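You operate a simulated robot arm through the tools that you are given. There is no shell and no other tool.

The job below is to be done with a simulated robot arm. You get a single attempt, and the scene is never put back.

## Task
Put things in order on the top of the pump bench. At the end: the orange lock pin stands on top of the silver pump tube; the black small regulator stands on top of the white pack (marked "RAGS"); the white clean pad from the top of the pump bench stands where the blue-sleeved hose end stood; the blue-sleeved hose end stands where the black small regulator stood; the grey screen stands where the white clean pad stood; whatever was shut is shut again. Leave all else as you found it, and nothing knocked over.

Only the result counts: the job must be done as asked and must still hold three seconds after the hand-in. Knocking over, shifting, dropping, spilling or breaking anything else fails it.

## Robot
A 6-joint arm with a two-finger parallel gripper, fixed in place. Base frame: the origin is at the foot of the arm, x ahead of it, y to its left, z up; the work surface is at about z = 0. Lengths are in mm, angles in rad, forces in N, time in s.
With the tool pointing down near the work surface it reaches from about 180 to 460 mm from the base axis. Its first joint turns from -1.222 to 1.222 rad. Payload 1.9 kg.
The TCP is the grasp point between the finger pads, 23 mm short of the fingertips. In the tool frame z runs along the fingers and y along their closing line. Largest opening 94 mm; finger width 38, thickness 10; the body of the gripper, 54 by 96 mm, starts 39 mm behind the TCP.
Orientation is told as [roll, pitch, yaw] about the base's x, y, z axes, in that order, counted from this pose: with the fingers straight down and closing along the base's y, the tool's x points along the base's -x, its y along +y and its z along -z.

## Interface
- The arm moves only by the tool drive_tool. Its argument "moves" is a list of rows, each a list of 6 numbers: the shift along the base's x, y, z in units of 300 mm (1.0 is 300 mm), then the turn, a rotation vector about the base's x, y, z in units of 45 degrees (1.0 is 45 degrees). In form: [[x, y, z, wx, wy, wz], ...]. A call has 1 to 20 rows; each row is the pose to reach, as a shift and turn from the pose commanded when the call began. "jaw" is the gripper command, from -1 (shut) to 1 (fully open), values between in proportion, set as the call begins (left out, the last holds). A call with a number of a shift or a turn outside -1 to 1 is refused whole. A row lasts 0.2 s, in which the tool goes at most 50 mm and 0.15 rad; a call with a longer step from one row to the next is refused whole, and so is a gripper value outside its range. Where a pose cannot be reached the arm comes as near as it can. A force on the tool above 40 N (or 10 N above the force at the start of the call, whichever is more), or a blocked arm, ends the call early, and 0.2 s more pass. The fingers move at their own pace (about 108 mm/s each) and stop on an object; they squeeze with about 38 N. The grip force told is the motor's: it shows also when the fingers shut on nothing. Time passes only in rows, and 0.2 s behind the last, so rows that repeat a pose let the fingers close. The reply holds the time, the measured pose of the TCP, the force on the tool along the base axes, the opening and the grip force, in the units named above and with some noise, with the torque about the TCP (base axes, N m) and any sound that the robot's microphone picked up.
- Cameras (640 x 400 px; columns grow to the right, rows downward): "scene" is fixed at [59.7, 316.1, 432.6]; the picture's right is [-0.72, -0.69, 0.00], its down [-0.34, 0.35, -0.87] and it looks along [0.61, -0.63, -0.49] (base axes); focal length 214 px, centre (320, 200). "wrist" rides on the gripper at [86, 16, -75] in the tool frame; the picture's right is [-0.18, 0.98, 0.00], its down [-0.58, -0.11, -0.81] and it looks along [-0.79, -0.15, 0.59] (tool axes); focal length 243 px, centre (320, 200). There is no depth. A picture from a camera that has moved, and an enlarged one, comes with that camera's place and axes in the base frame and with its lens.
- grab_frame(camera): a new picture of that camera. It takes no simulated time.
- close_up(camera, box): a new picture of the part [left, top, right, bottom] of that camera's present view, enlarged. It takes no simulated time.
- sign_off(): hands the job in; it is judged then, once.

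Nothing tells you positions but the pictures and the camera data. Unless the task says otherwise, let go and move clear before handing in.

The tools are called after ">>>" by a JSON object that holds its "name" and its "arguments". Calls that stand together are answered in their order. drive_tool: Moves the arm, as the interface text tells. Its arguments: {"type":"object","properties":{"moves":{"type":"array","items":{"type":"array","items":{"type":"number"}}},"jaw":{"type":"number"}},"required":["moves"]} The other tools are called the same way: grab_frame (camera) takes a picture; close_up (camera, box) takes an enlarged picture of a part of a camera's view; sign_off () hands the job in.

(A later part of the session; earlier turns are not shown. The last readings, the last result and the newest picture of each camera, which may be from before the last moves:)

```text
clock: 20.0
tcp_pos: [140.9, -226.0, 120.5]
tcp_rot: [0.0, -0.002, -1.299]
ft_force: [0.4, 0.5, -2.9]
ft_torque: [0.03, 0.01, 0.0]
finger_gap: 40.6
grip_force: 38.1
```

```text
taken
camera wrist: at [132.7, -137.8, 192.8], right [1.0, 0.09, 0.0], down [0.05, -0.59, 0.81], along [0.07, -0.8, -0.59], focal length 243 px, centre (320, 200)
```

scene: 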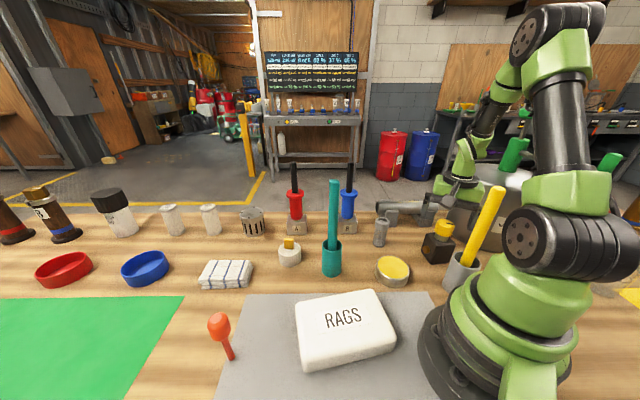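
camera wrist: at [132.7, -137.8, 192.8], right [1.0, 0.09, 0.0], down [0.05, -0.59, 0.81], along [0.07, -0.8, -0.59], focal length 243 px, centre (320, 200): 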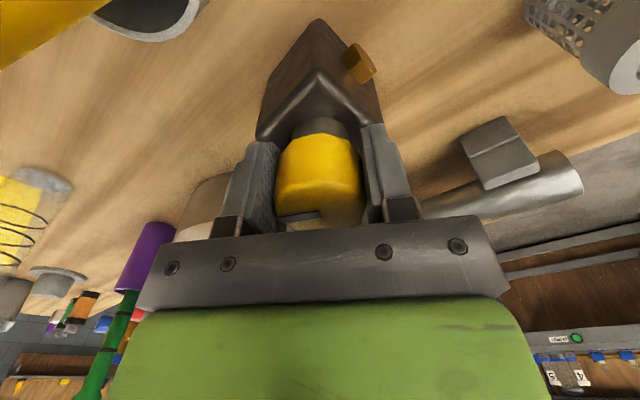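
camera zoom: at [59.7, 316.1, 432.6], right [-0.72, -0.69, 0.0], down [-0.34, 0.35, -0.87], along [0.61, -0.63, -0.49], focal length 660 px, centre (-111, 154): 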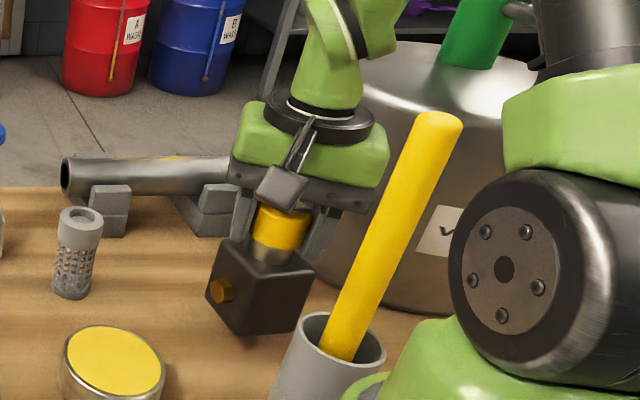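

The regulator is lifted cleanly at about 0.3 kg, and its base is 100 mm below the TCP. I'll raise it above the sticks and carry it around to the RAGS pack.

>>> {"name": "drive_tool", "arguments": {"moves": [[0, 0, 0.16, 0, 0, 0], [0, 0, 0.32, 0, 0, 0], [0, 0, 0.48, 0, 0, 0], [0, 0, 0.64, 0, 0, 0], [0, 0, 0.8, 0, 0, 0], [0.05, 0.07, 0.833, 0, 0, 0.17], [0.1, 0.14, 0.833, 0, 0, 0.34], [0.15, 0.21, 0.833, 0, 0, 0.51], [0.2, 0.28, 0.833, 0, 0, 0.68], [0.25, 0.35, 0.833, 0, 0, 0.85], [0.297, 0.42, 0.833, 0, 0, 1.0]]}}

>>> {"name": "drive_tool", "arguments": {"moves": [[0.02, 0.1, 0, 0, 0, 0.15], [0.03, 0.2, 0, 0, 0, 0.3], [0.03, 0.3, 0, 0, 0, 0.45], [0.01, 0.4, 0, 0, 0, 0.6], [-0.02, 0.5, 0, 0, 0, 0.75], [-0.06, 0.6, 0, 0, 0, 0.9], [-0.11, 0.7, 0, 0, 0, 1.0], [-0.11, 0.7, 0, 0, 0, 1.0]]}}

>>> {"name": "grab_frame", "arguments": {"camera": "scene"}}

>>> {"name": "grab_frame", "arguments": {"camera": "wrist"}}

```text
clock: 22.4
tcp_pos: [230.4, -98.9, 369.8]
tcp_rot: [0.001, -0.002, -0.511]
ft_force: [-0.4, -0.3, -2.8]
ft_torque: [0.05, -0.01, 0.02]
finger_gap: 40.7
grip_force: 38.0
```

```text
clock: 24.2
tcp_pos: [197.1, 109.2, 370.2]
tcp_rot: [0.001, -0.001, 0.273]
ft_force: [-0.4, 0.3, -3.3]
ft_torque: [-0.01, 0.01, 0.0]
finger_gap: 40.7
grip_force: 38.4
```

```text
taken
```

scene: 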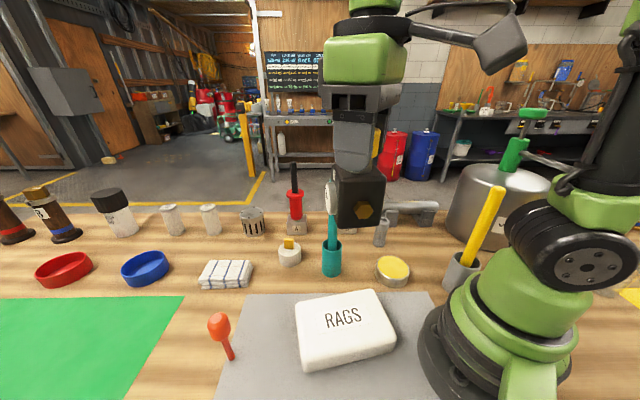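

```text
taken
camera wrist: at [109.0, 100.8, 444.1], right [-0.09, 1.0, 0.0], down [0.59, 0.05, 0.81], along [0.8, 0.07, -0.59], focal length 243 px, centre (320, 200)
```

wrist: 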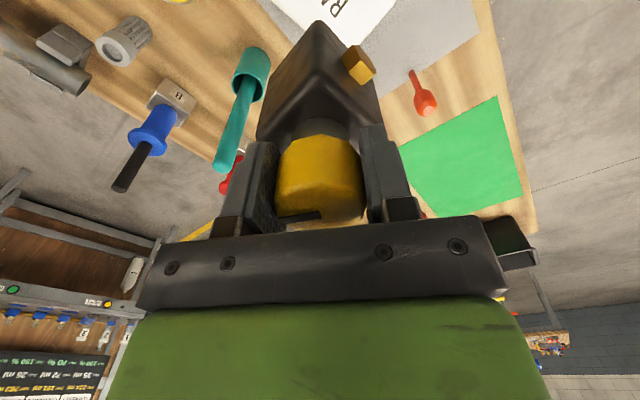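

The regulator is above the pack. I'll get a sharper measurement of the pack's corners before lowering.

>>> {"name": "close_up", "arguments": {"camera": "scene", "box": [280, 280, 410, 380]}}

```text
4.00 times, centred on (345, 330) of scene
camera zoom: at [59.7, 316.2, 432.6], right [-0.72, -0.69, 0.0], down [-0.34, 0.35, -0.87], along [0.61, -0.63, -0.49], focal length 858 px, centre (220, -320)
```

zoom: 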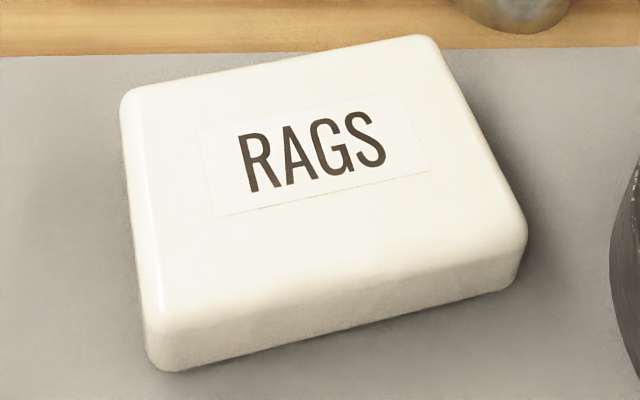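

The pack centre comes out at about (197, 110), right under the TCP. Lowering now.

>>> {"name": "drive_tool", "arguments": {"moves": [[0, 0, -0.15, 0, 0, 0], [0, 0, -0.3, 0, 0, 0], [0, 0, -0.45, 0, 0, 0], [0, 0, -0.58, 0, 0, 0], [0, 0, -0.68, 0, 0, 0], [0, 0, -0.72, 0, 0, 0], [0, 0, -0.72, 0, 0, 0]]}}

>>> {"name": "close_up", "arguments": {"camera": "scene", "box": [280, 200, 420, 380]}}

```text
clock: 25.8
tcp_pos: [196.8, 107.9, 153.5]
tcp_rot: [0.0, 0.001, 0.271]
ft_force: [-0.1, 0.2, -3.4]
ft_torque: [-0.03, 0.01, 0.01]
finger_gap: 40.8
grip_force: 37.8
```

```text
2.22 times, centred on (350, 290) of scene
camera zoom: at [59.7, 316.2, 432.6], right [-0.72, -0.69, 0.0], down [-0.34, 0.35, -0.87], along [0.61, -0.63, -0.49], focal length 477 px, centre (253, 0)
```

zoom: 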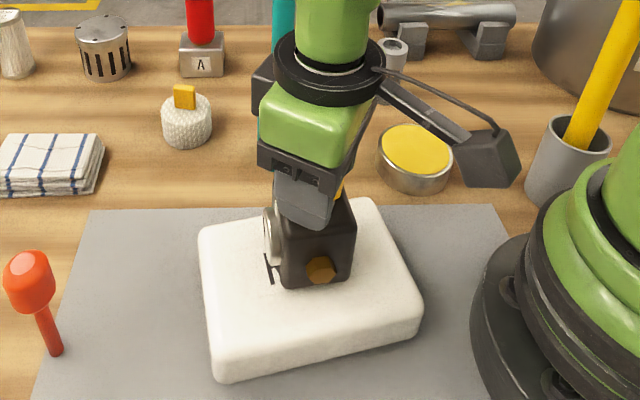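

>>> {"name": "drive_tool", "arguments": {"moves": [[0, 0, -0.008, 0, 0, 0], [0, 0, -0.016, 0, 0, 0], [0, 0, -0.02, 0, 0, 0], [0, 0, -0.02, 0, 0, 0]]}}

```text
clock: 26.8
tcp_pos: [196.6, 108.0, 148.2]
tcp_rot: [0.0, -0.004, 0.273]
ft_force: [0.1, -2.8, 32.3]
ft_torque: [0.01, -0.23, -0.01]
finger_gap: 40.9
grip_force: 38.1
```

Contact came at about z 148, slightly firm. I'll ease up a touch and release.

>>> {"name": "drive_tool", "arguments": {"moves": [[0, 0, 0.003, 0, 0, 0], [0, 0, 0.003, 0, 0, 0]]}}

```text
clock: 27.4
tcp_pos: [195.5, 108.6, 147.9]
tcp_rot: [0.001, 0.003, 0.273]
ft_force: [1.1, -0.1, 1.2]
ft_torque: [0.07, -0.28, -0.03]
finger_gap: 40.9
grip_force: 38.2
```

>>> {"name": "drive_tool", "arguments": {"moves": [[0, 0, 0, 0, 0, 0], [0, 0, 0, 0, 0, 0], [0, 0, 0, 0, 0, 0]], "jaw": 0.6}}

>>> {"name": "close_up", "arguments": {"camera": "scene", "box": [280, 200, 420, 380]}}

>>> {"name": "grab_frame", "arguments": {"camera": "wrist"}}

```text
clock: 28.2
tcp_pos: [196.9, 108.3, 149.3]
tcp_rot: [-0.002, -0.002, 0.274]
ft_force: [-0.2, 0.1, -0.6]
ft_torque: [0.01, 0.0, 0.01]
finger_gap: 75.2
grip_force: 0.1
```

```text
2.22 times, centred on (350, 290) of scene
camera zoom: at [59.7, 316.1, 432.6], right [-0.72, -0.69, 0.0], down [-0.34, 0.35, -0.87], along [0.61, -0.63, -0.49], focal length 477 px, centre (253, 0)
```

zoom: 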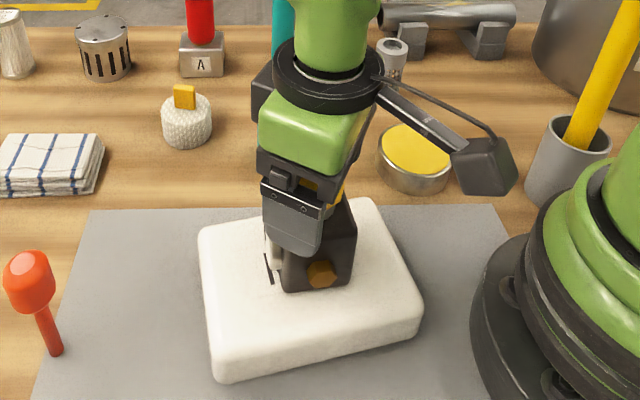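

```text
taken
camera wrist: at [108.2, 101.2, 222.7], right [-0.09, 1.0, 0.0], down [0.59, 0.05, 0.81], along [0.8, 0.07, -0.59], focal length 243 px, centre (320, 200)
```

wrist: 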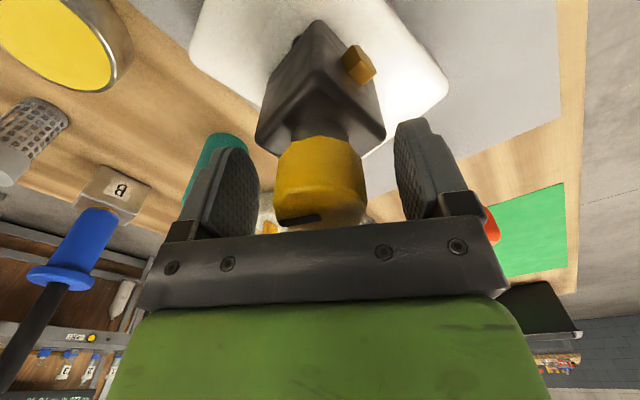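

Released. I'll rise straight up and check that the regulator stands.

>>> {"name": "drive_tool", "arguments": {"moves": [[0, 0, 0.05, 0, 0, 0], [0, 0, 0.15, 0, 0, 0], [0, 0, 0.3, 0, 0, 0], [0, 0, 0.45, 0, 0, 0], [0, 0, 0.6, 0, 0, 0], [0, 0, 0.75, 0, 0, 0], [0, 0, 0.75, 0, 0, 0]], "jaw": 1}}

>>> {"name": "close_up", "arguments": {"camera": "scene", "box": [250, 200, 420, 380]}}

>>> {"name": "grab_frame", "arguments": {"camera": "wrist"}}

```text
clock: 29.8
tcp_pos: [196.3, 107.7, 372.4]
tcp_rot: [0.0, -0.002, 0.272]
ft_force: [0.0, 0.5, -1.2]
ft_torque: [-0.02, 0.0, 0.03]
finger_gap: 94.1
grip_force: 0.0
```

```text
2.22 times, centred on (335, 290) of scene
camera zoom: at [59.7, 316.1, 432.6], right [-0.72, -0.69, 0.0], down [-0.34, 0.35, -0.87], along [0.61, -0.63, -0.49], focal length 477 px, centre (287, 0)
```

zoom: 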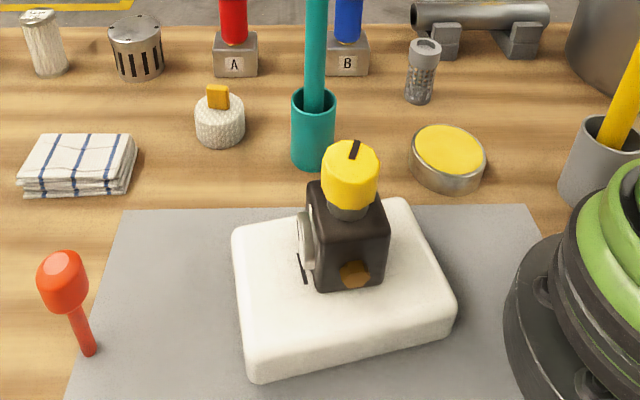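

```text
taken
camera wrist: at [108.6, 99.9, 446.4], right [-0.09, 1.0, 0.0], down [0.59, 0.05, 0.81], along [0.8, 0.07, -0.59], focal length 243 px, centre (320, 200)
```

wrist: 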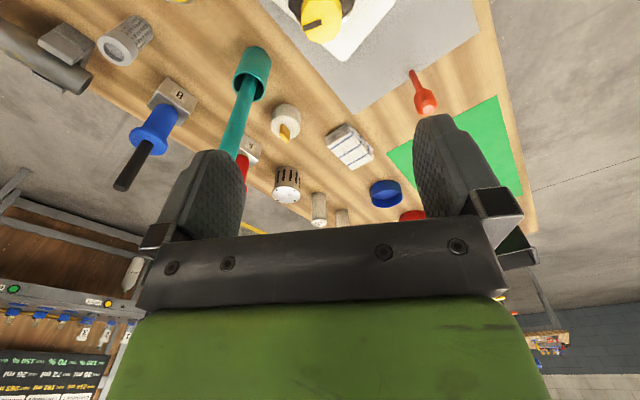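

The regulator stands on the pack. Next is the blue hose end: the stem top triangulates to about (399, -157, 230), so I'll approach above it.

>>> {"name": "drive_tool", "arguments": {"moves": [[0.03, -0.06, 0, 0, 0, -0.15], [0.06, -0.12, 0, 0, 0, -0.3], [0.09, -0.18, 0, 0, 0, -0.45], [0.12, -0.24, 0, 0, 0, -0.6], [0.15, -0.3, 0, 0, 0, -0.75], [0.18, -0.36, 0, 0, 0, -0.9], [0.213, -0.427, 0, 0, 0, -1.0]]}}

>>> {"name": "drive_tool", "arguments": {"moves": [[0.06, -0.06, 0, 0, 0, -0.15], [0.12, -0.12, 0, 0, 0, -0.3], [0.18, -0.18, 0, 0, 0, -0.45], [0.25, -0.25, 0, 0, 0, -0.6], [0.32, -0.32, 0, 0, 0, -0.75], [0.39, -0.39, -0.05, 0, 0, -0.9], [0.46, -0.455, -0.1, 0, 0, -1.0], [0.46, -0.455, -0.2, 0, 0, -1.0], [0.46, -0.455, -0.2, 0, 0, -1.0]]}}

>>> {"name": "grab_frame", "arguments": {"camera": "wrist"}}

>>> {"name": "grab_frame", "arguments": {"camera": "scene"}}

```text
clock: 31.4
tcp_pos: [260.8, -20.8, 372.5]
tcp_rot: [0.001, -0.002, -0.515]
ft_force: [0.4, -0.3, -0.3]
ft_torque: [-0.01, 0.0, 0.0]
finger_gap: 93.9
grip_force: 0.0
```

```text
clock: 33.4
tcp_pos: [390.6, -147.6, 308.8]
tcp_rot: [0.001, -0.002, -1.301]
ft_force: [0.1, -0.4, -0.3]
ft_torque: [0.02, 0.0, -0.01]
finger_gap: 93.9
grip_force: 0.0
out of reach, approached as far as the arm can: row 6, 7, 8, 9
```

```text
taken
camera wrist: at [383.3, -60.1, 381.1], right [1.0, 0.09, 0.0], down [0.05, -0.59, 0.81], along [0.07, -0.8, -0.59], focal length 243 px, centre (320, 200)
```

wrist: 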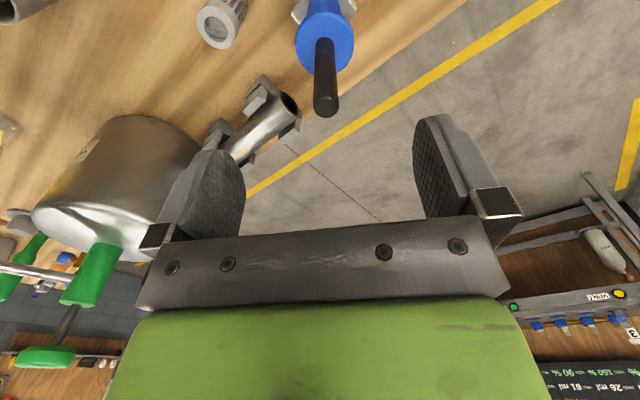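

```text
taken
```

scene: 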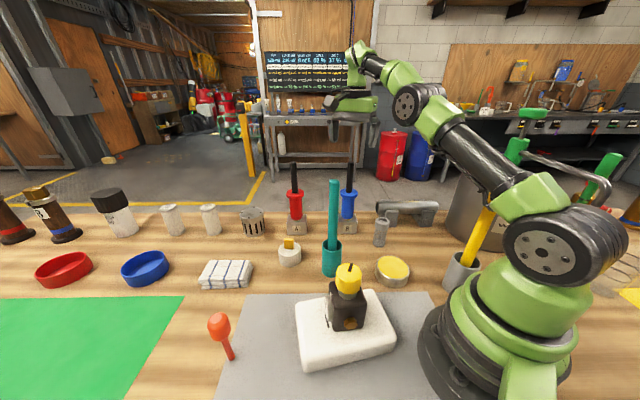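

At this height the reach is limited to about 417 mm, but lower down it reaches further. I'll zoom in on the stem to refine its position.

>>> {"name": "close_up", "arguments": {"camera": "wrist", "box": [270, 0, 390, 125]}}

>>> {"name": "close_up", "arguments": {"camera": "scene", "box": [325, 155, 375, 245]}}

```text
3.20 times, centred on (330, 62) of wrist
camera zoom: at [383.3, -60.1, 381.1], right [1.0, 0.09, 0.0], down [0.05, -0.59, 0.81], along [0.07, -0.8, -0.59], focal length 776 px, centre (288, 640)
```

zoom: 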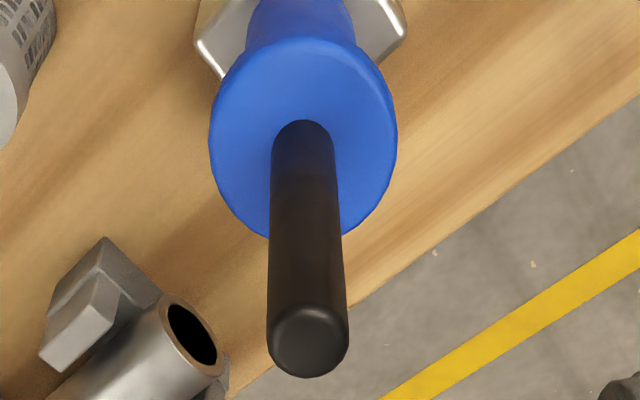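

```text
4.44 times, centred on (350, 200) of scene
camera zoom: at [59.7, 316.1, 432.6], right [-0.72, -0.69, 0.0], down [-0.34, 0.35, -0.87], along [0.61, -0.63, -0.49], focal length 953 px, centre (187, 200)
```

zoom: 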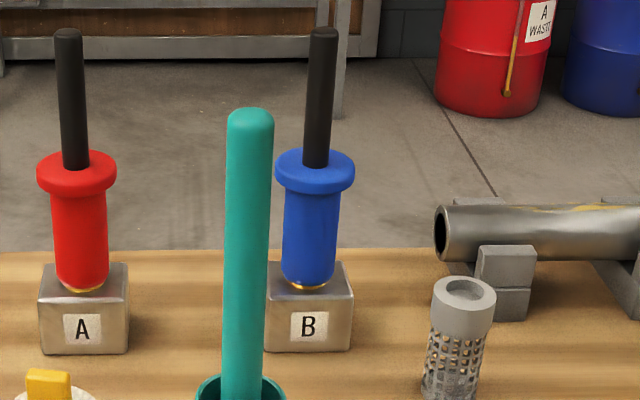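

>>> {"name": "drive_tool", "arguments": {"moves": [[0, 0, -0.08, 0, 0, 0], [0, 0, -0.16, 0, 0, 0], [0, 0, -0.16, 0, 0, 0]]}}

>>> {"name": "close_up", "arguments": {"camera": "wrist", "box": [260, 0, 400, 180]}}

```text
clock: 34.2
tcp_pos: [391.8, -145.6, 258.8]
tcp_rot: [-0.001, -0.001, -1.299]
ft_force: [-0.6, -0.2, -0.4]
ft_torque: [-0.01, 0.01, -0.04]
finger_gap: 94.0
grip_force: 0.0
```

```text
2.22 times, centred on (330, 90) of wrist
camera zoom: at [383.1, -58.0, 332.1], right [1.0, 0.09, 0.0], down [0.05, -0.59, 0.81], along [0.07, -0.8, -0.59], focal length 539 px, centre (298, 444)
```

zoom: 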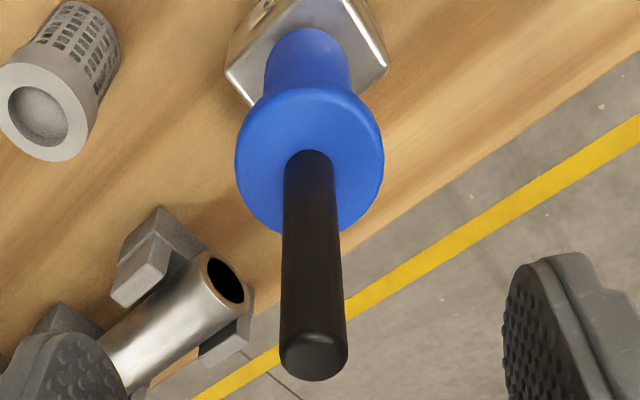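

The stem is at about (397, -157). I'll align and descend to grip it at z about 200.

>>> {"name": "drive_tool", "arguments": {"moves": [[0.018, -0.035, -0.01, 0, 0, 0], [0.018, -0.035, -0.08, 0, 0, 0], [0.018, -0.035, -0.15, 0, 0, 0], [0.018, -0.035, -0.195, 0, 0, 0], [0.018, -0.035, -0.195, 0, 0, 0]]}}

>>> {"name": "grab_frame", "arguments": {"camera": "wrist"}}

>>> {"name": "close_up", "arguments": {"camera": "scene", "box": [300, 120, 400, 240]}}

```text
clock: 35.4
tcp_pos: [395.9, -158.1, 200.6]
tcp_rot: [0.0, -0.002, -1.301]
ft_force: [0.4, 0.0, 0.2]
ft_torque: [-0.03, 0.0, -0.03]
finger_gap: 94.1
grip_force: 0.0
```

```text
taken
camera wrist: at [388.5, -70.4, 274.8], right [1.0, 0.09, 0.0], down [0.05, -0.59, 0.81], along [0.07, -0.8, -0.59], focal length 243 px, centre (320, 200)
```

wrist: 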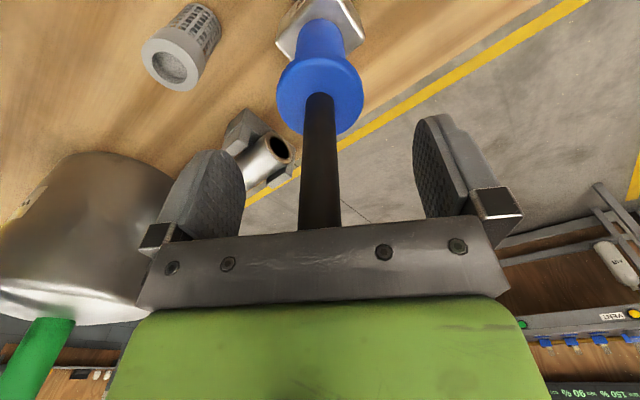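

```text
3.33 times, centred on (350, 180) of scene
camera zoom: at [59.7, 316.1, 432.6], right [-0.72, -0.69, 0.0], down [-0.34, 0.35, -0.87], along [0.61, -0.63, -0.49], focal length 715 px, centre (220, 267)
```

zoom: 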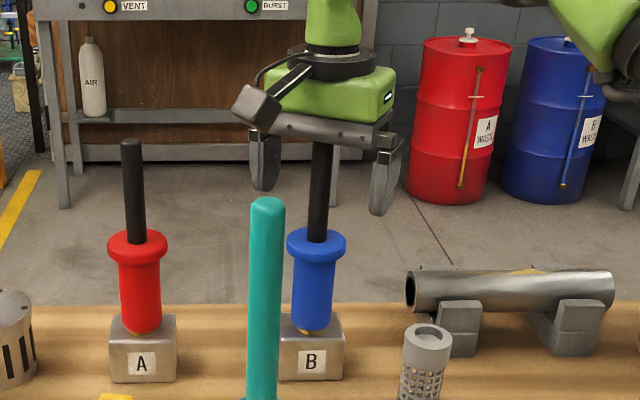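

>>> {"name": "drive_tool", "arguments": {"moves": [[0, 0, 0, 0, 0, 0], [0, 0, 0, 0, 0, 0], [0, 0, 0, 0, 0, 0], [0, 0, 0, 0, 0, 0]], "jaw": -1}}

>>> {"name": "drive_tool", "arguments": {"moves": [[0, 0, 0.015, 0, 0, 0], [0, 0, 0.03, 0, 0, 0], [0, 0, 0.04, 0, 0, 0], [0, 0, 0.04, 0, 0, 0]]}}

>>> {"name": "close_up", "arguments": {"camera": "scene", "box": [300, 120, 400, 240]}}

>>> {"name": "grab_frame", "arguments": {"camera": "wrist"}}

```text
clock: 36.4
tcp_pos: [395.4, -157.6, 201.0]
tcp_rot: [0.001, -0.001, -1.298]
ft_force: [0.0, -0.6, 0.0]
ft_torque: [-0.04, -0.1, 0.0]
finger_gap: 17.6
grip_force: 38.5
```

```text
clock: 37.4
tcp_pos: [395.7, -159.3, 212.7]
tcp_rot: [0.001, -0.002, -1.298]
ft_force: [-1.1, -0.1, -2.9]
ft_torque: [-0.03, 0.0, 0.02]
finger_gap: 17.5
grip_force: 37.9
```

```text
3.33 times, centred on (350, 180) of scene
camera zoom: at [59.7, 316.1, 432.6], right [-0.72, -0.69, 0.0], down [-0.34, 0.35, -0.87], along [0.61, -0.63, -0.49], focal length 715 px, centre (220, 267)
```

zoom: 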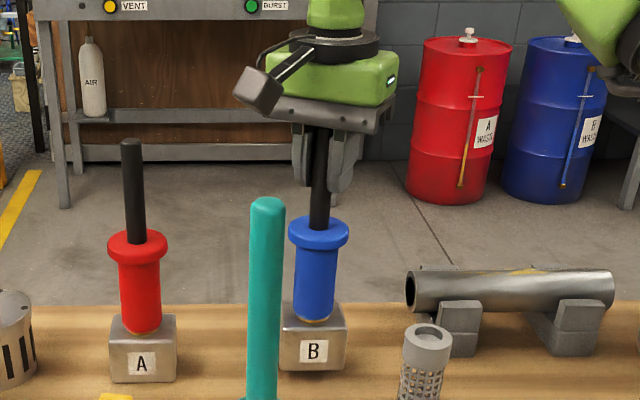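

```text
taken
camera wrist: at [387.7, -70.6, 287.5], right [1.0, 0.09, 0.0], down [0.05, -0.59, 0.81], along [0.07, -0.8, -0.59], focal length 243 px, centre (320, 200)
```

wrist: 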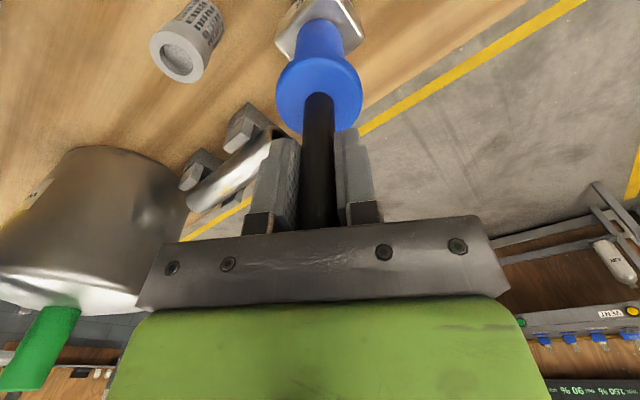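

The whole assembly, block B included, lifts as one piece. I'll carry it to the regulator's old spot at about (141.5, -226).

>>> {"name": "drive_tool", "arguments": {"moves": [[0, 0, 0.1, 0, 0, 0], [0, 0, 0.19, 0, 0, 0], [-0.06, -0.015, 0.24, 0, 0, 0], [-0.14, -0.04, 0.3, 0, 0, 0], [-0.24, -0.065, 0.33, 0, 0, 0], [-0.36, -0.1, 0.33, 0, 0, 0], [-0.5, -0.135, 0.33, 0, 0, 0], [-0.64, -0.17, 0.33, 0, 0, 0], [-0.76, -0.205, 0.33, 0, 0, 0], [-0.848, -0.227, 0.33, 0, 0, 0], [-0.848, -0.227, 0.33, 0, 0, 0]]}}

>>> {"name": "grab_frame", "arguments": {"camera": "scene"}}

>>> {"name": "grab_frame", "arguments": {"camera": "wrist"}}

```text
clock: 39.8
tcp_pos: [141.9, -228.3, 309.8]
tcp_rot: [0.001, -0.001, -1.298]
ft_force: [0.5, -0.6, -3.1]
ft_torque: [-0.02, 0.02, 0.01]
finger_gap: 17.4
grip_force: 37.7
```

```text
taken
```

scene: 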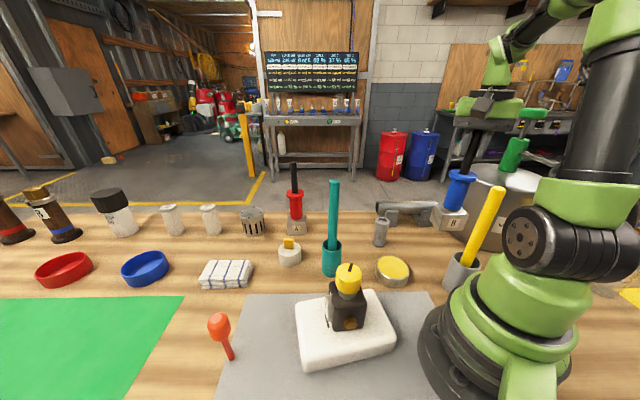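

```text
taken
camera wrist: at [134.2, -139.6, 385.0], right [1.0, 0.09, 0.0], down [0.05, -0.59, 0.81], along [0.07, -0.8, -0.59], focal length 243 px, centre (320, 200)
```

wrist: 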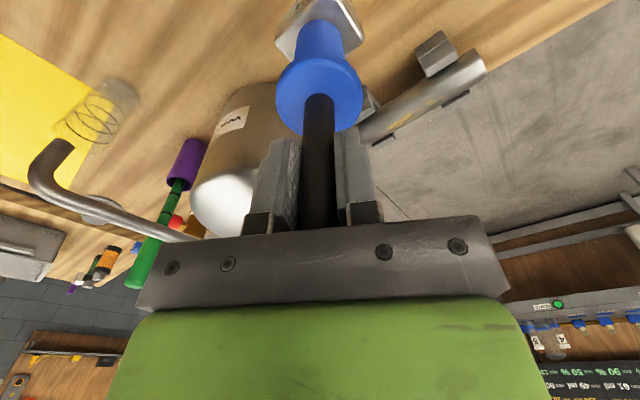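

Now lowering the hose end to just above the bench.

>>> {"name": "drive_tool", "arguments": {"moves": [[0, 0.004, -0.1, 0, 0, 0], [0, 0.005, -0.2, 0, 0, 0], [0, 0.005, -0.29, 0, 0, 0], [0, 0.005, -0.34, 0, 0, 0], [0, 0.005, -0.34, 0, 0, 0]]}}

>>> {"name": "close_up", "arguments": {"camera": "scene", "box": [400, 100, 520, 280]}}

```text
clock: 41.0
tcp_pos: [143.0, -224.7, 208.6]
tcp_rot: [-0.001, -0.003, -1.3]
ft_force: [-0.5, -0.6, -3.0]
ft_torque: [0.01, -0.01, 0.0]
finger_gap: 17.6
grip_force: 38.5
```

```text
2.22 times, centred on (460, 190) of scene
camera zoom: at [59.7, 316.1, 432.6], right [-0.72, -0.69, 0.0], down [-0.34, 0.35, -0.87], along [0.61, -0.63, -0.49], focal length 477 px, centre (9, 222)
```

zoom: 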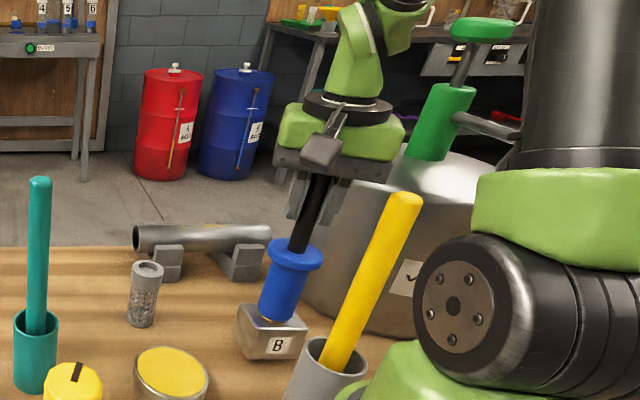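

>>> {"name": "drive_tool", "arguments": {"moves": [[0, 0, -0.01, 0, 0, 0], [0, 0, -0.017, 0, 0, 0], [0, 0, -0.02, 0, 0, 0], [0, 0, -0.02, 0, 0, 0]]}}

```text
clock: 42.0
tcp_pos: [141.2, -225.1, 202.2]
tcp_rot: [0.0, -0.001, -1.299]
ft_force: [0.4, 0.6, -3.3]
ft_torque: [-0.01, 0.02, -0.04]
finger_gap: 17.5
grip_force: 37.8
```

>>> {"name": "drive_tool", "arguments": {"moves": [[0, 0, -0.002, 0, 0, 0], [0, 0, -0.004, 0, 0, 0], [0, 0, -0.004, 0, 0, 0]]}}

```text
clock: 42.8
tcp_pos: [143.1, -227.6, 202.3]
tcp_rot: [0.0, 0.0, -1.297]
ft_force: [-0.3, -0.4, -3.9]
ft_torque: [-0.04, 0.02, 0.01]
finger_gap: 17.5
grip_force: 38.1
```

>>> {"name": "drive_tool", "arguments": {"moves": [[0, 0, -0.003, 0, 0, 0], [0, 0, -0.003, 0, 0, 0]]}}

>>> {"name": "drive_tool", "arguments": {"moves": [[0, 0, -0.003, 0, 0, 0], [0, 0, -0.003, 0, 0, 0]]}}

```text
clock: 43.4
tcp_pos: [142.2, -225.4, 201.7]
tcp_rot: [0.001, 0.002, -1.299]
ft_force: [0.4, -0.9, -1.6]
ft_torque: [0.0, -0.03, 0.0]
finger_gap: 17.7
grip_force: 37.4
```

```text
clock: 44.0
tcp_pos: [143.8, -225.9, 201.4]
tcp_rot: [0.0, -0.001, -1.3]
ft_force: [-4.4, -0.1, 9.1]
ft_torque: [0.36, 0.32, 0.12]
finger_gap: 17.5
grip_force: 37.9
```

Contact with the bench. Releasing.

>>> {"name": "drive_tool", "arguments": {"moves": [[0, 0, 0.001, 0, 0, 0], [0, 0, 0.001, 0, 0, 0], [0, 0, 0.001, 0, 0, 0]], "jaw": 0.3}}

>>> {"name": "close_up", "arguments": {"camera": "scene", "box": [400, 100, 520, 280]}}

>>> {"name": "drive_tool", "arguments": {"moves": [[0, 0, 0.03, 0, 0, 0], [0, 0, 0.1, 0, 0, 0], [0, 0, 0.2, 0, 0, 0], [0, 0, 0.35, 0, 0, 0], [0, 0, 0.5, 0, 0, 0], [0, 0, 0.5, 0, 0, 0]]}}

>>> {"name": "grab_frame", "arguments": {"camera": "scene"}}

>>> {"name": "grab_frame", "arguments": {"camera": "wrist"}}

```text
clock: 44.8
tcp_pos: [142.8, -225.1, 201.3]
tcp_rot: [0.001, -0.001, -1.298]
ft_force: [0.3, -0.1, -1.4]
ft_torque: [-0.03, -0.03, 0.02]
finger_gap: 61.0
grip_force: 0.1
```

```text
2.22 times, centred on (460, 190) of scene
camera zoom: at [59.7, 316.1, 432.6], right [-0.72, -0.69, 0.0], down [-0.34, 0.35, -0.87], along [0.61, -0.63, -0.49], focal length 477 px, centre (9, 222)
```

zoom: 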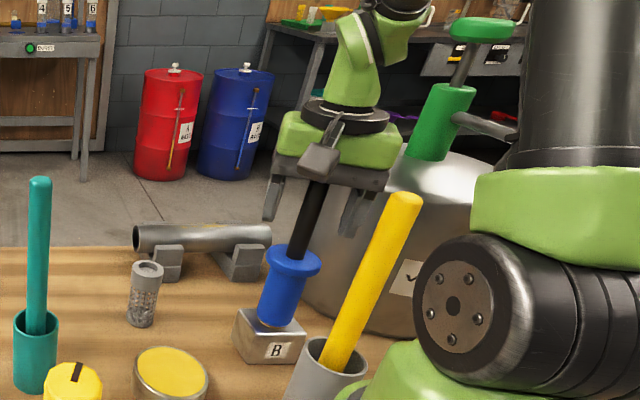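

```text
clock: 46.2
tcp_pos: [142.3, -223.2, 351.9]
tcp_rot: [0.001, -0.002, -1.299]
ft_force: [0.6, -0.1, 0.7]
ft_torque: [-0.04, -0.03, -0.01]
finger_gap: 61.0
grip_force: 0.1
```

```text
taken
```

scene: 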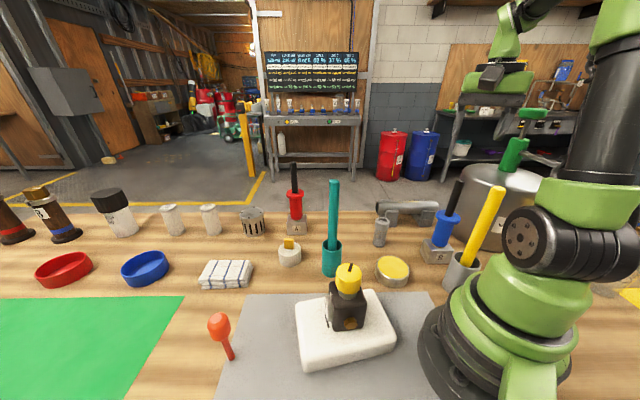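

```text
taken
camera wrist: at [135.0, -134.8, 426.1], right [1.0, 0.09, 0.0], down [0.05, -0.59, 0.81], along [0.07, -0.8, -0.59], focal length 243 px, centre (320, 200)
```

wrist: 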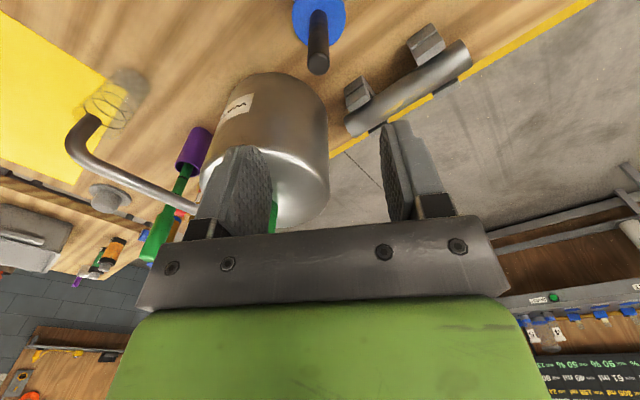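

The hose end stands at the regulator's old spot. Next is the white pad: I'll swing around high and approach from the +y side to stay clear of the tall teal stick.

>>> {"name": "drive_tool", "arguments": {"moves": [[0.04, 0.05, 0.05, 0, 0, 0.17], [0.09, 0.13, 0.08, 0, 0, 0.34], [0.15, 0.22, 0.08, 0, 0, 0.51], [0.21, 0.32, 0.08, 0, 0, 0.68], [0.27, 0.43, 0.08, 0, 0, 0.85], [0.31, 0.55, 0.08, 0, 0, 1.0], [0.33, 0.68, 0.08, 0, 0, 1.0], [0.34, 0.8, 0.08, 0, 0, 1.0]]}}

>>> {"name": "drive_tool", "arguments": {"moves": [[0.0, 0.1, 0, 0, 0, 0.17], [0.01, 0.2, 0, 0, 0, 0.34], [0.03, 0.3, 0, 0, 0, 0.51], [0.06, 0.38, 0, 0, 0, 0.68], [0.1, 0.44, 0, 0, 0, 0.85], [0.15, 0.47, 0, 0, 0, 1.0], [0.18, 0.48, 0, 0, 0, 1.0]], "jaw": 1}}

>>> {"name": "grab_frame", "arguments": {"camera": "wrist"}}

>>> {"name": "grab_frame", "arguments": {"camera": "scene"}}

```text
clock: 48.0
tcp_pos: [244.0, 16.8, 374.3]
tcp_rot: [0.0, -0.004, -0.513]
ft_force: [0.0, 0.0, -0.2]
ft_torque: [0.01, 0.01, 0.02]
finger_gap: 61.0
grip_force: 0.1
```

```text
clock: 49.6
tcp_pos: [297.7, 158.6, 374.9]
tcp_rot: [0.0, 0.0, 0.275]
ft_force: [0.4, 0.1, -0.9]
ft_torque: [-0.01, 0.0, -0.02]
finger_gap: 93.9
grip_force: 0.0
```

```text
taken
camera wrist: at [210.4, 152.1, 448.2], right [-0.09, 1.0, 0.0], down [0.59, 0.05, 0.81], along [0.8, 0.07, -0.59], focal length 243 px, centre (320, 200)
```

wrist: 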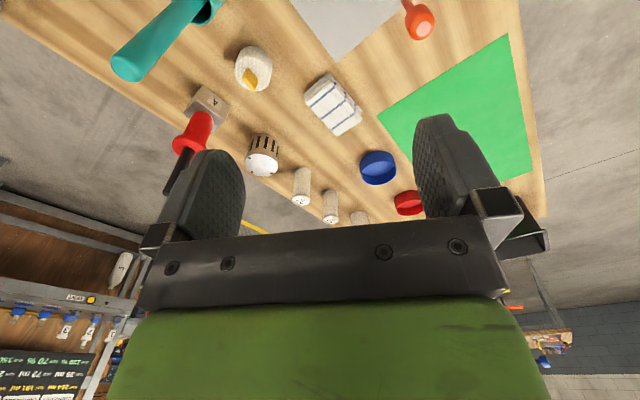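

```text
taken
```

scene: 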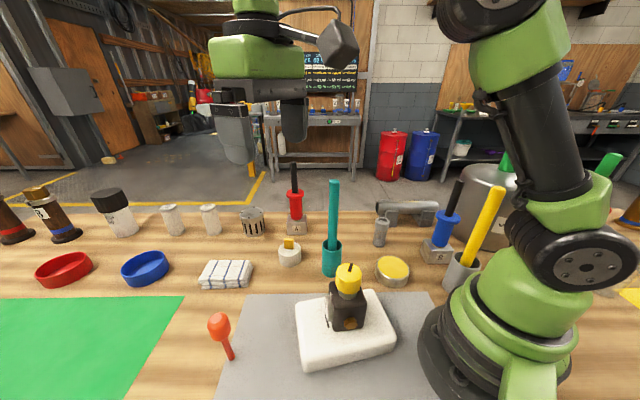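

>>> {"name": "close_up", "arguments": {"camera": "wrist", "box": [215, 35, 290, 100]}}

>>> {"name": "close_up", "arguments": {"camera": "wrist", "box": [100, 0, 260, 120]}}

```text
6.15 times, centred on (252, 68) of wrist
camera zoom: at [210.4, 152.1, 448.2], right [-0.09, 1.0, 0.0], down [0.59, 0.05, 0.81], along [0.8, 0.07, -0.59], focal length 1493 px, centre (735, 1015)
```

zoom: 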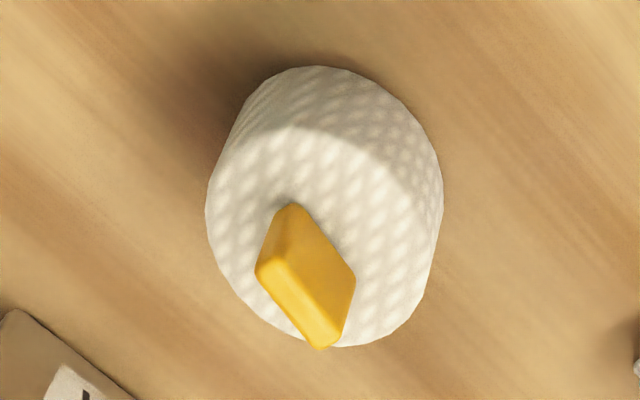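

```text
3.33 times, centred on (180, 60) of wrist
camera zoom: at [210.4, 152.1, 448.2], right [-0.09, 1.0, 0.0], down [0.59, 0.05, 0.81], along [0.8, 0.07, -0.59], focal length 809 px, centre (787, 667)
```

zoom: 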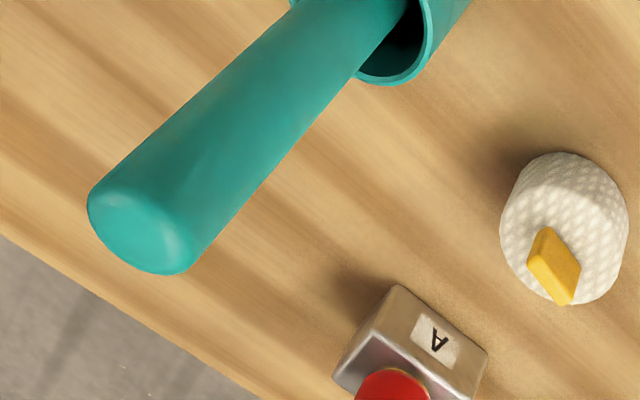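

The pad is at about (425, 57). The teal stick, at about (318, 6) and 247 mm tall, sits close to the arm's plane, so I'll tilt the wrist 20° toward +y around the closing axis to keep the forearm clear. First I'll yaw the tool.

>>> {"name": "drive_tool", "arguments": {"moves": [[0.02, 0, 0, 0, 0, 0.18], [0.04, 0, 0, 0, 0, 0.36], [0.06, 0, 0, 0, 0, 0.54], [0.08, 0, 0, 0, 0, 0.72], [0.1, 0, 0, 0, 0, 0.9], [0.1, 0, 0, 0, 0, 1.0]]}}

>>> {"name": "drive_tool", "arguments": {"moves": [[0.0, -0.03, -0.03, 0, 0, 0.18], [0.0, -0.06, -0.06, 0, 0, 0.36], [0.0, -0.09, -0.1, 0, 0, 0.54], [0.0, -0.12, -0.15, 0, 0, 0.65], [0.0, -0.12, -0.15, 0, 0, 0.65]]}}

>>> {"name": "drive_tool", "arguments": {"moves": [[0.0, 0, 0, -0.15, 0, 0], [0.02, -0.03, -0.05, -0.3, 0, 0], [0.04, -0.06, -0.1, -0.446, 0, 0], [0.04, -0.06, -0.1, -0.446, 0, 0]]}}

>>> {"name": "grab_frame", "arguments": {"camera": "wrist"}}

>>> {"name": "grab_frame", "arguments": {"camera": "scene"}}

```text
clock: 51.0
tcp_pos: [329.6, 160.3, 375.2]
tcp_rot: [-0.001, 0.0, 1.061]
ft_force: [0.0, 0.2, -0.3]
ft_torque: [0.01, -0.01, 0.03]
finger_gap: 94.0
grip_force: 0.1
```

```text
clock: 52.2
tcp_pos: [328.0, 122.8, 329.7]
tcp_rot: [-0.001, -0.002, 1.569]
ft_force: [0.0, 0.2, 0.2]
ft_torque: [0.02, 0.01, 0.01]
finger_gap: 93.9
grip_force: 0.1
```

```text
clock: 53.2
tcp_pos: [340.9, 104.1, 300.4]
tcp_rot: [-0.001, 0.35, 1.57]
ft_force: [0.6, -0.4, 0.3]
ft_torque: [0.01, 0.03, 0.0]
finger_gap: 94.0
grip_force: 0.1
```

```text
taken
camera wrist: at [324.2, 49.4, 400.0], right [-0.98, 0.18, -0.07], down [0.11, 0.82, 0.56], along [0.15, 0.54, -0.83], focal length 243 px, centre (320, 200)
```

wrist: 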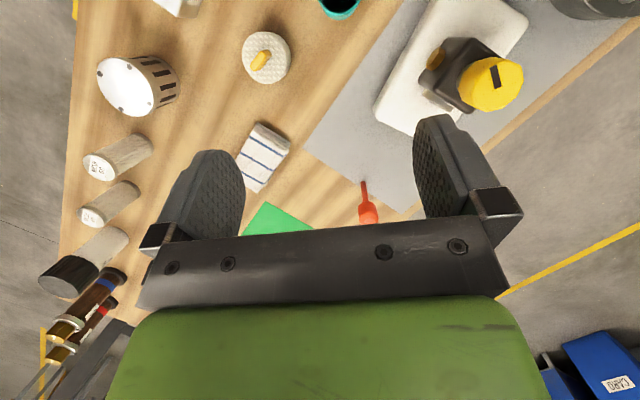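

```text
taken
```

scene: 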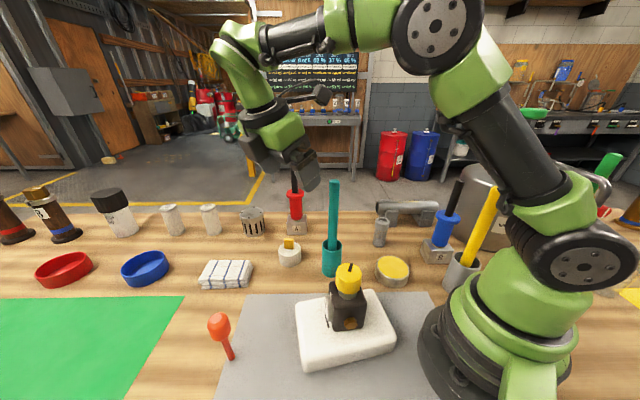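

The tilted view looks nicely down on the pad. I'll zoom in to refine its position.

>>> {"name": "close_up", "arguments": {"camera": "wrist", "box": [225, 20, 310, 95]}}

```text
5.33 times, centred on (268, 58) of wrist
camera zoom: at [324.2, 49.4, 400.0], right [-0.98, 0.18, -0.07], down [0.11, 0.82, 0.56], along [0.15, 0.54, -0.83], focal length 1294 px, centre (600, 960)
```

zoom: 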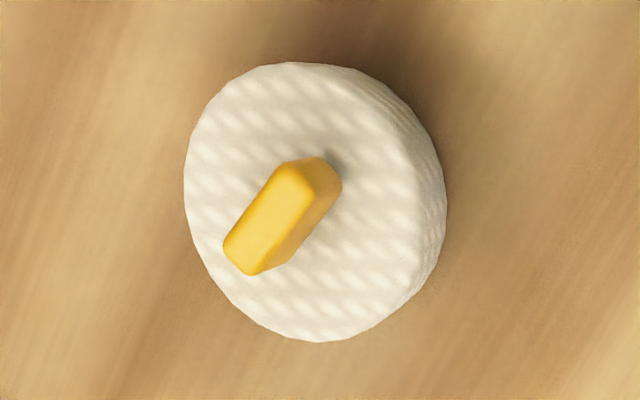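

>>> {"name": "drive_tool", "arguments": {"moves": [[0.055, -0.032, -0.1, 0, 0, 0], [0.11, -0.064, -0.2, 0, 0, 0], [0.165, -0.096, -0.3, 0, 0, 0], [0.22, -0.128, -0.4, 0, 0, 0], [0.277, -0.159, -0.5, 0, 0, 0], [0.277, -0.159, -0.6, 0, 0, 0], [0.277, -0.159, -0.6, 0, 0, 0]]}}

>>> {"name": "grab_frame", "arguments": {"camera": "wrist"}}

>>> {"name": "grab_frame", "arguments": {"camera": "scene"}}

```text
clock: 54.8
tcp_pos: [425.7, 56.8, 118.6]
tcp_rot: [-0.002, 0.348, 1.568]
ft_force: [-0.2, 0.4, 1.3]
ft_torque: [0.02, 0.01, -0.02]
finger_gap: 93.9
grip_force: 0.0
```

```text
taken
camera wrist: at [408.7, 1.7, 218.5], right [-0.98, 0.18, -0.06], down [0.11, 0.82, 0.56], along [0.15, 0.54, -0.83], focal length 243 px, centre (320, 200)
```

wrist: 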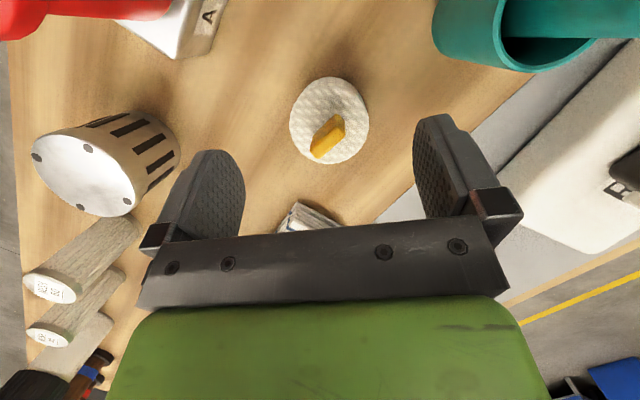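

```text
taken
```

scene: 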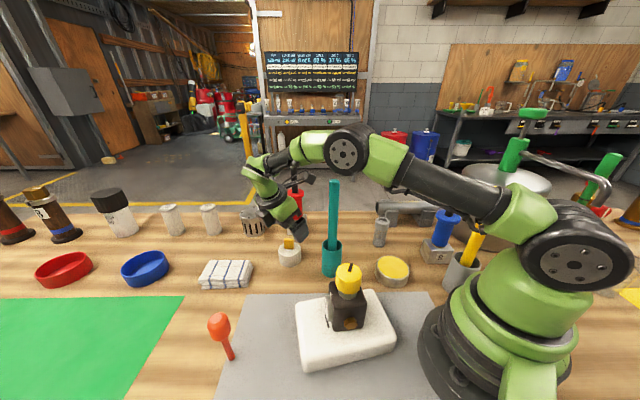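

>>> {"name": "close_up", "arguments": {"camera": "wrist", "box": [270, 60, 390, 175]}}

```text
3.48 times, centred on (330, 118) of wrist
camera zoom: at [408.7, 1.7, 218.5], right [-0.98, 0.18, -0.06], down [0.11, 0.82, 0.56], along [0.15, 0.54, -0.83], focal length 844 px, centre (285, 487)
```

zoom: 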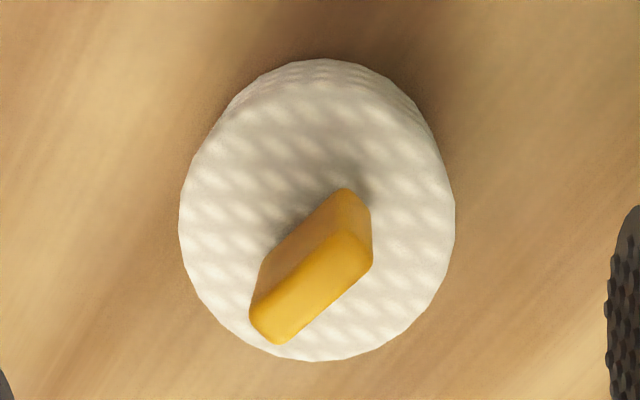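

>>> {"name": "drive_tool", "arguments": {"moves": [[-0.008, -0.01, -0.1, 0, 0, 0], [-0.008, -0.01, -0.2, 0, 0, 0], [-0.008, -0.01, -0.26, 0, 0, 0], [-0.008, -0.01, -0.26, 0, 0, 0]]}}

>>> {"name": "grab_frame", "arguments": {"camera": "wrist"}}

>>> {"name": "close_up", "arguments": {"camera": "scene", "box": [220, 120, 380, 300]}}

```text
clock: 55.8
tcp_pos: [421.6, 51.8, 40.2]
tcp_rot: [-0.001, 0.349, 1.568]
ft_force: [-0.3, 0.7, 0.5]
ft_torque: [0.0, -0.03, 0.05]
finger_gap: 94.1
grip_force: 0.0
```

```text
taken
camera wrist: at [404.9, -3.6, 139.7], right [-0.98, 0.18, -0.06], down [0.11, 0.82, 0.56], along [0.15, 0.54, -0.83], focal length 243 px, centre (320, 200)
```

wrist: 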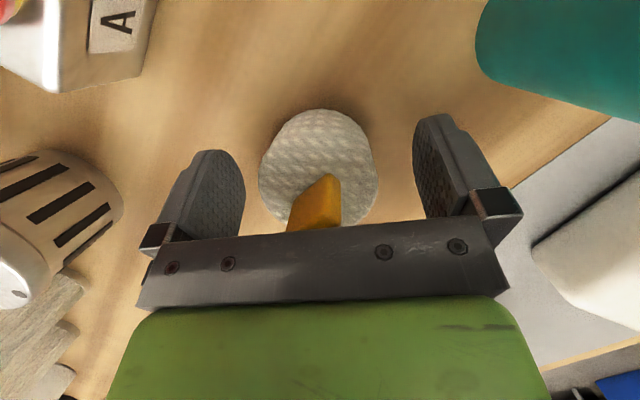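

```text
2.22 times, centred on (300, 210) of scene
camera zoom: at [59.7, 316.1, 432.6], right [-0.72, -0.69, 0.0], down [-0.34, 0.35, -0.87], along [0.61, -0.63, -0.49], focal length 477 px, centre (364, 178)
```

zoom: 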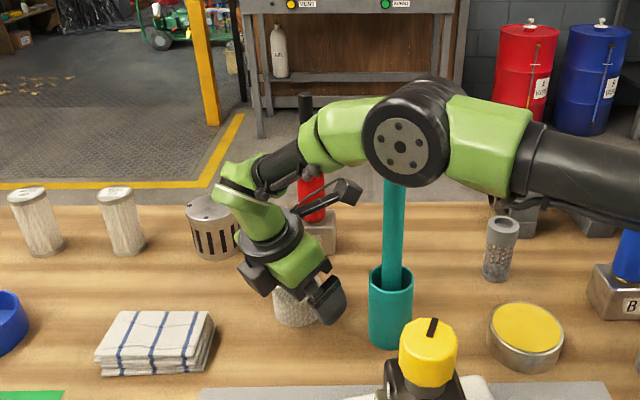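

The elbow is passing near the teal stick, but there's still clearance. The fingertips already reach well down the pad's sides, so I'll grip here at z about 40 without going lower.

>>> {"name": "drive_tool", "arguments": {"moves": [[0, 0, 0, 0, 0, 0], [0, 0, 0, 0, 0, 0], [0, 0, 0, 0, 0, 0]], "jaw": -1}}

>>> {"name": "grab_frame", "arguments": {"camera": "wrist"}}

```text
clock: 56.6
tcp_pos: [421.1, 52.1, 40.3]
tcp_rot: [-0.001, 0.349, 1.567]
ft_force: [-0.9, 0.2, 1.6]
ft_torque: [-0.01, 0.01, -0.01]
finger_gap: 57.7
grip_force: 37.6
```

```text
taken
camera wrist: at [404.9, -3.6, 140.0], right [-0.98, 0.18, -0.06], down [0.11, 0.82, 0.56], along [0.15, 0.54, -0.83], focal length 243 px, centre (320, 200)
```

wrist: 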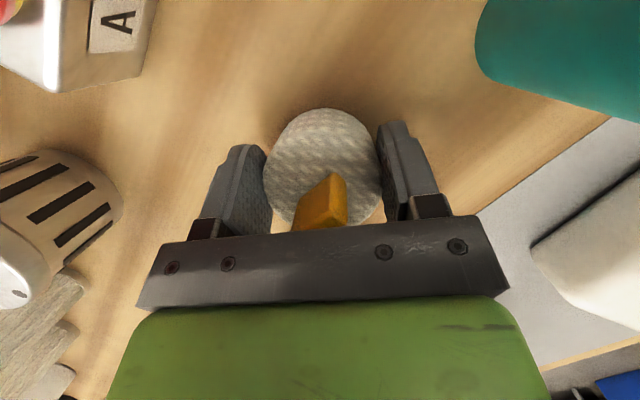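

Gripped at 57.7 mm. I'll lift straight up first and check.

>>> {"name": "drive_tool", "arguments": {"moves": [[0, 0, 0.06, 0, 0, 0], [0, 0, 0.18, 0, 0, 0], [0, 0, 0.33, 0, 0, 0], [0, 0, 0.48, 0, 0, 0], [0, 0, 0.6, 0, 0, 0], [0, 0, 0.6, 0, 0, 0]]}}

>>> {"name": "grab_frame", "arguments": {"camera": "scene"}}

>>> {"name": "grab_frame", "arguments": {"camera": "wrist"}}

```text
clock: 58.0
tcp_pos: [421.7, 53.3, 222.4]
tcp_rot: [-0.001, 0.35, 1.567]
ft_force: [0.1, -0.1, -0.4]
ft_torque: [0.01, 0.01, 0.01]
finger_gap: 57.9
grip_force: 37.8
```

```text
taken
```

scene: 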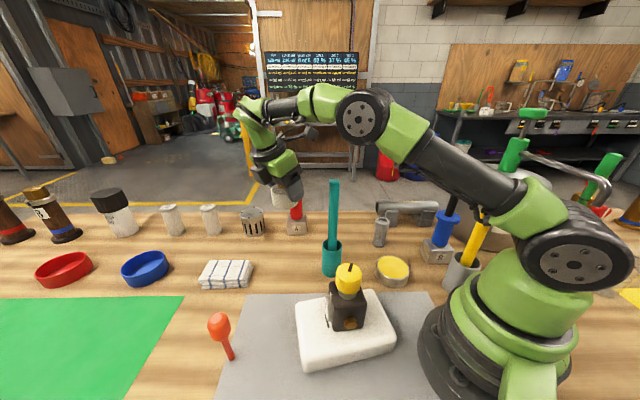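

```text
taken
camera wrist: at [404.5, -1.8, 321.1], right [-0.98, 0.18, -0.06], down [0.11, 0.82, 0.56], along [0.15, 0.54, -0.83], focal length 243 px, centre (320, 200)
```

wrist: 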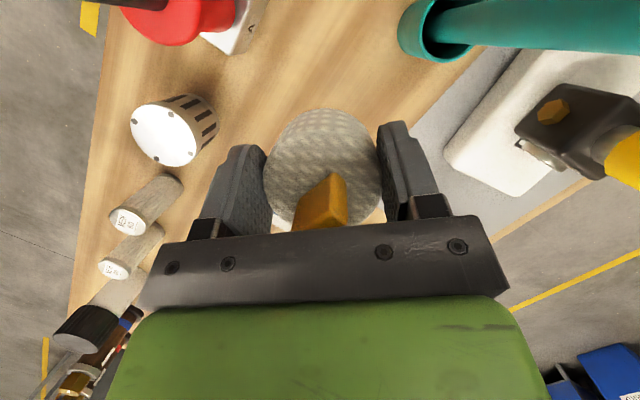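

>>> {"name": "drive_tool", "arguments": {"moves": [[-0.01, -0.1, 0.03, 0, 0, 0], [-0.02, -0.22, 0.03, 0, 0, 0], [-0.03, -0.36, 0.03, 0, 0, 0], [-0.05, -0.5, 0.03, 0, 0, 0], [-0.07, -0.62, 0.02, 0, 0, 0], [-0.08, -0.71, 0, 0, 0, 0], [-0.08, -0.71, -0.12, 0, 0, 0], [-0.08, -0.71, -0.27, 0, 0, 0], [-0.08, -0.71, -0.27, 0, 0, 0]]}}

>>> {"name": "grab_frame", "arguments": {"camera": "scene"}}

>>> {"name": "grab_frame", "arguments": {"camera": "wrist"}}

```text
clock: 60.0
tcp_pos: [399.0, -157.3, 139.8]
tcp_rot: [-0.001, 0.35, 1.567]
ft_force: [0.1, 0.6, 0.2]
ft_torque: [-0.02, -0.01, 0.0]
finger_gap: 57.9
grip_force: 38.0
```

```text
taken
```

scene: 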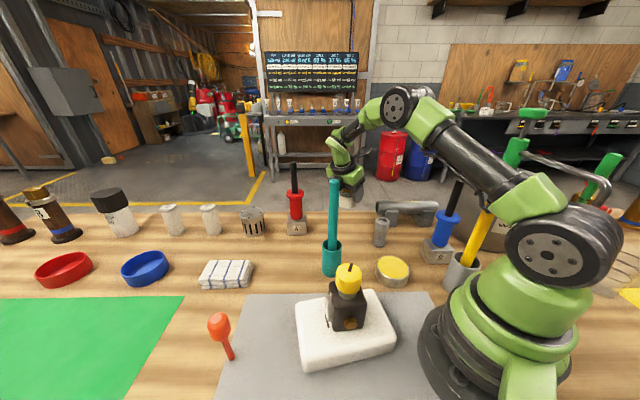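

```text
taken
camera wrist: at [381.9, -212.4, 240.0], right [-0.98, 0.18, -0.06], down [0.11, 0.82, 0.56], along [0.15, 0.54, -0.83], focal length 243 px, centre (320, 200)
```

wrist: 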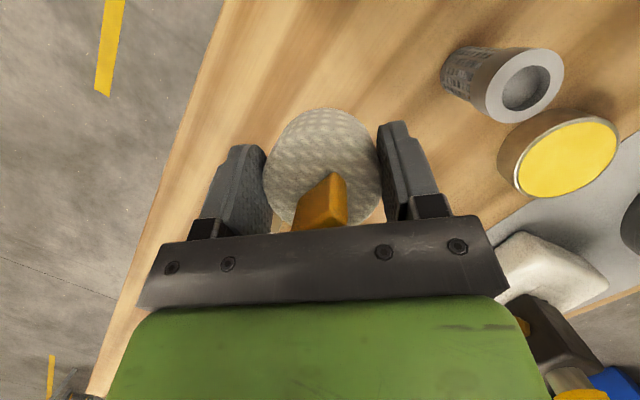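

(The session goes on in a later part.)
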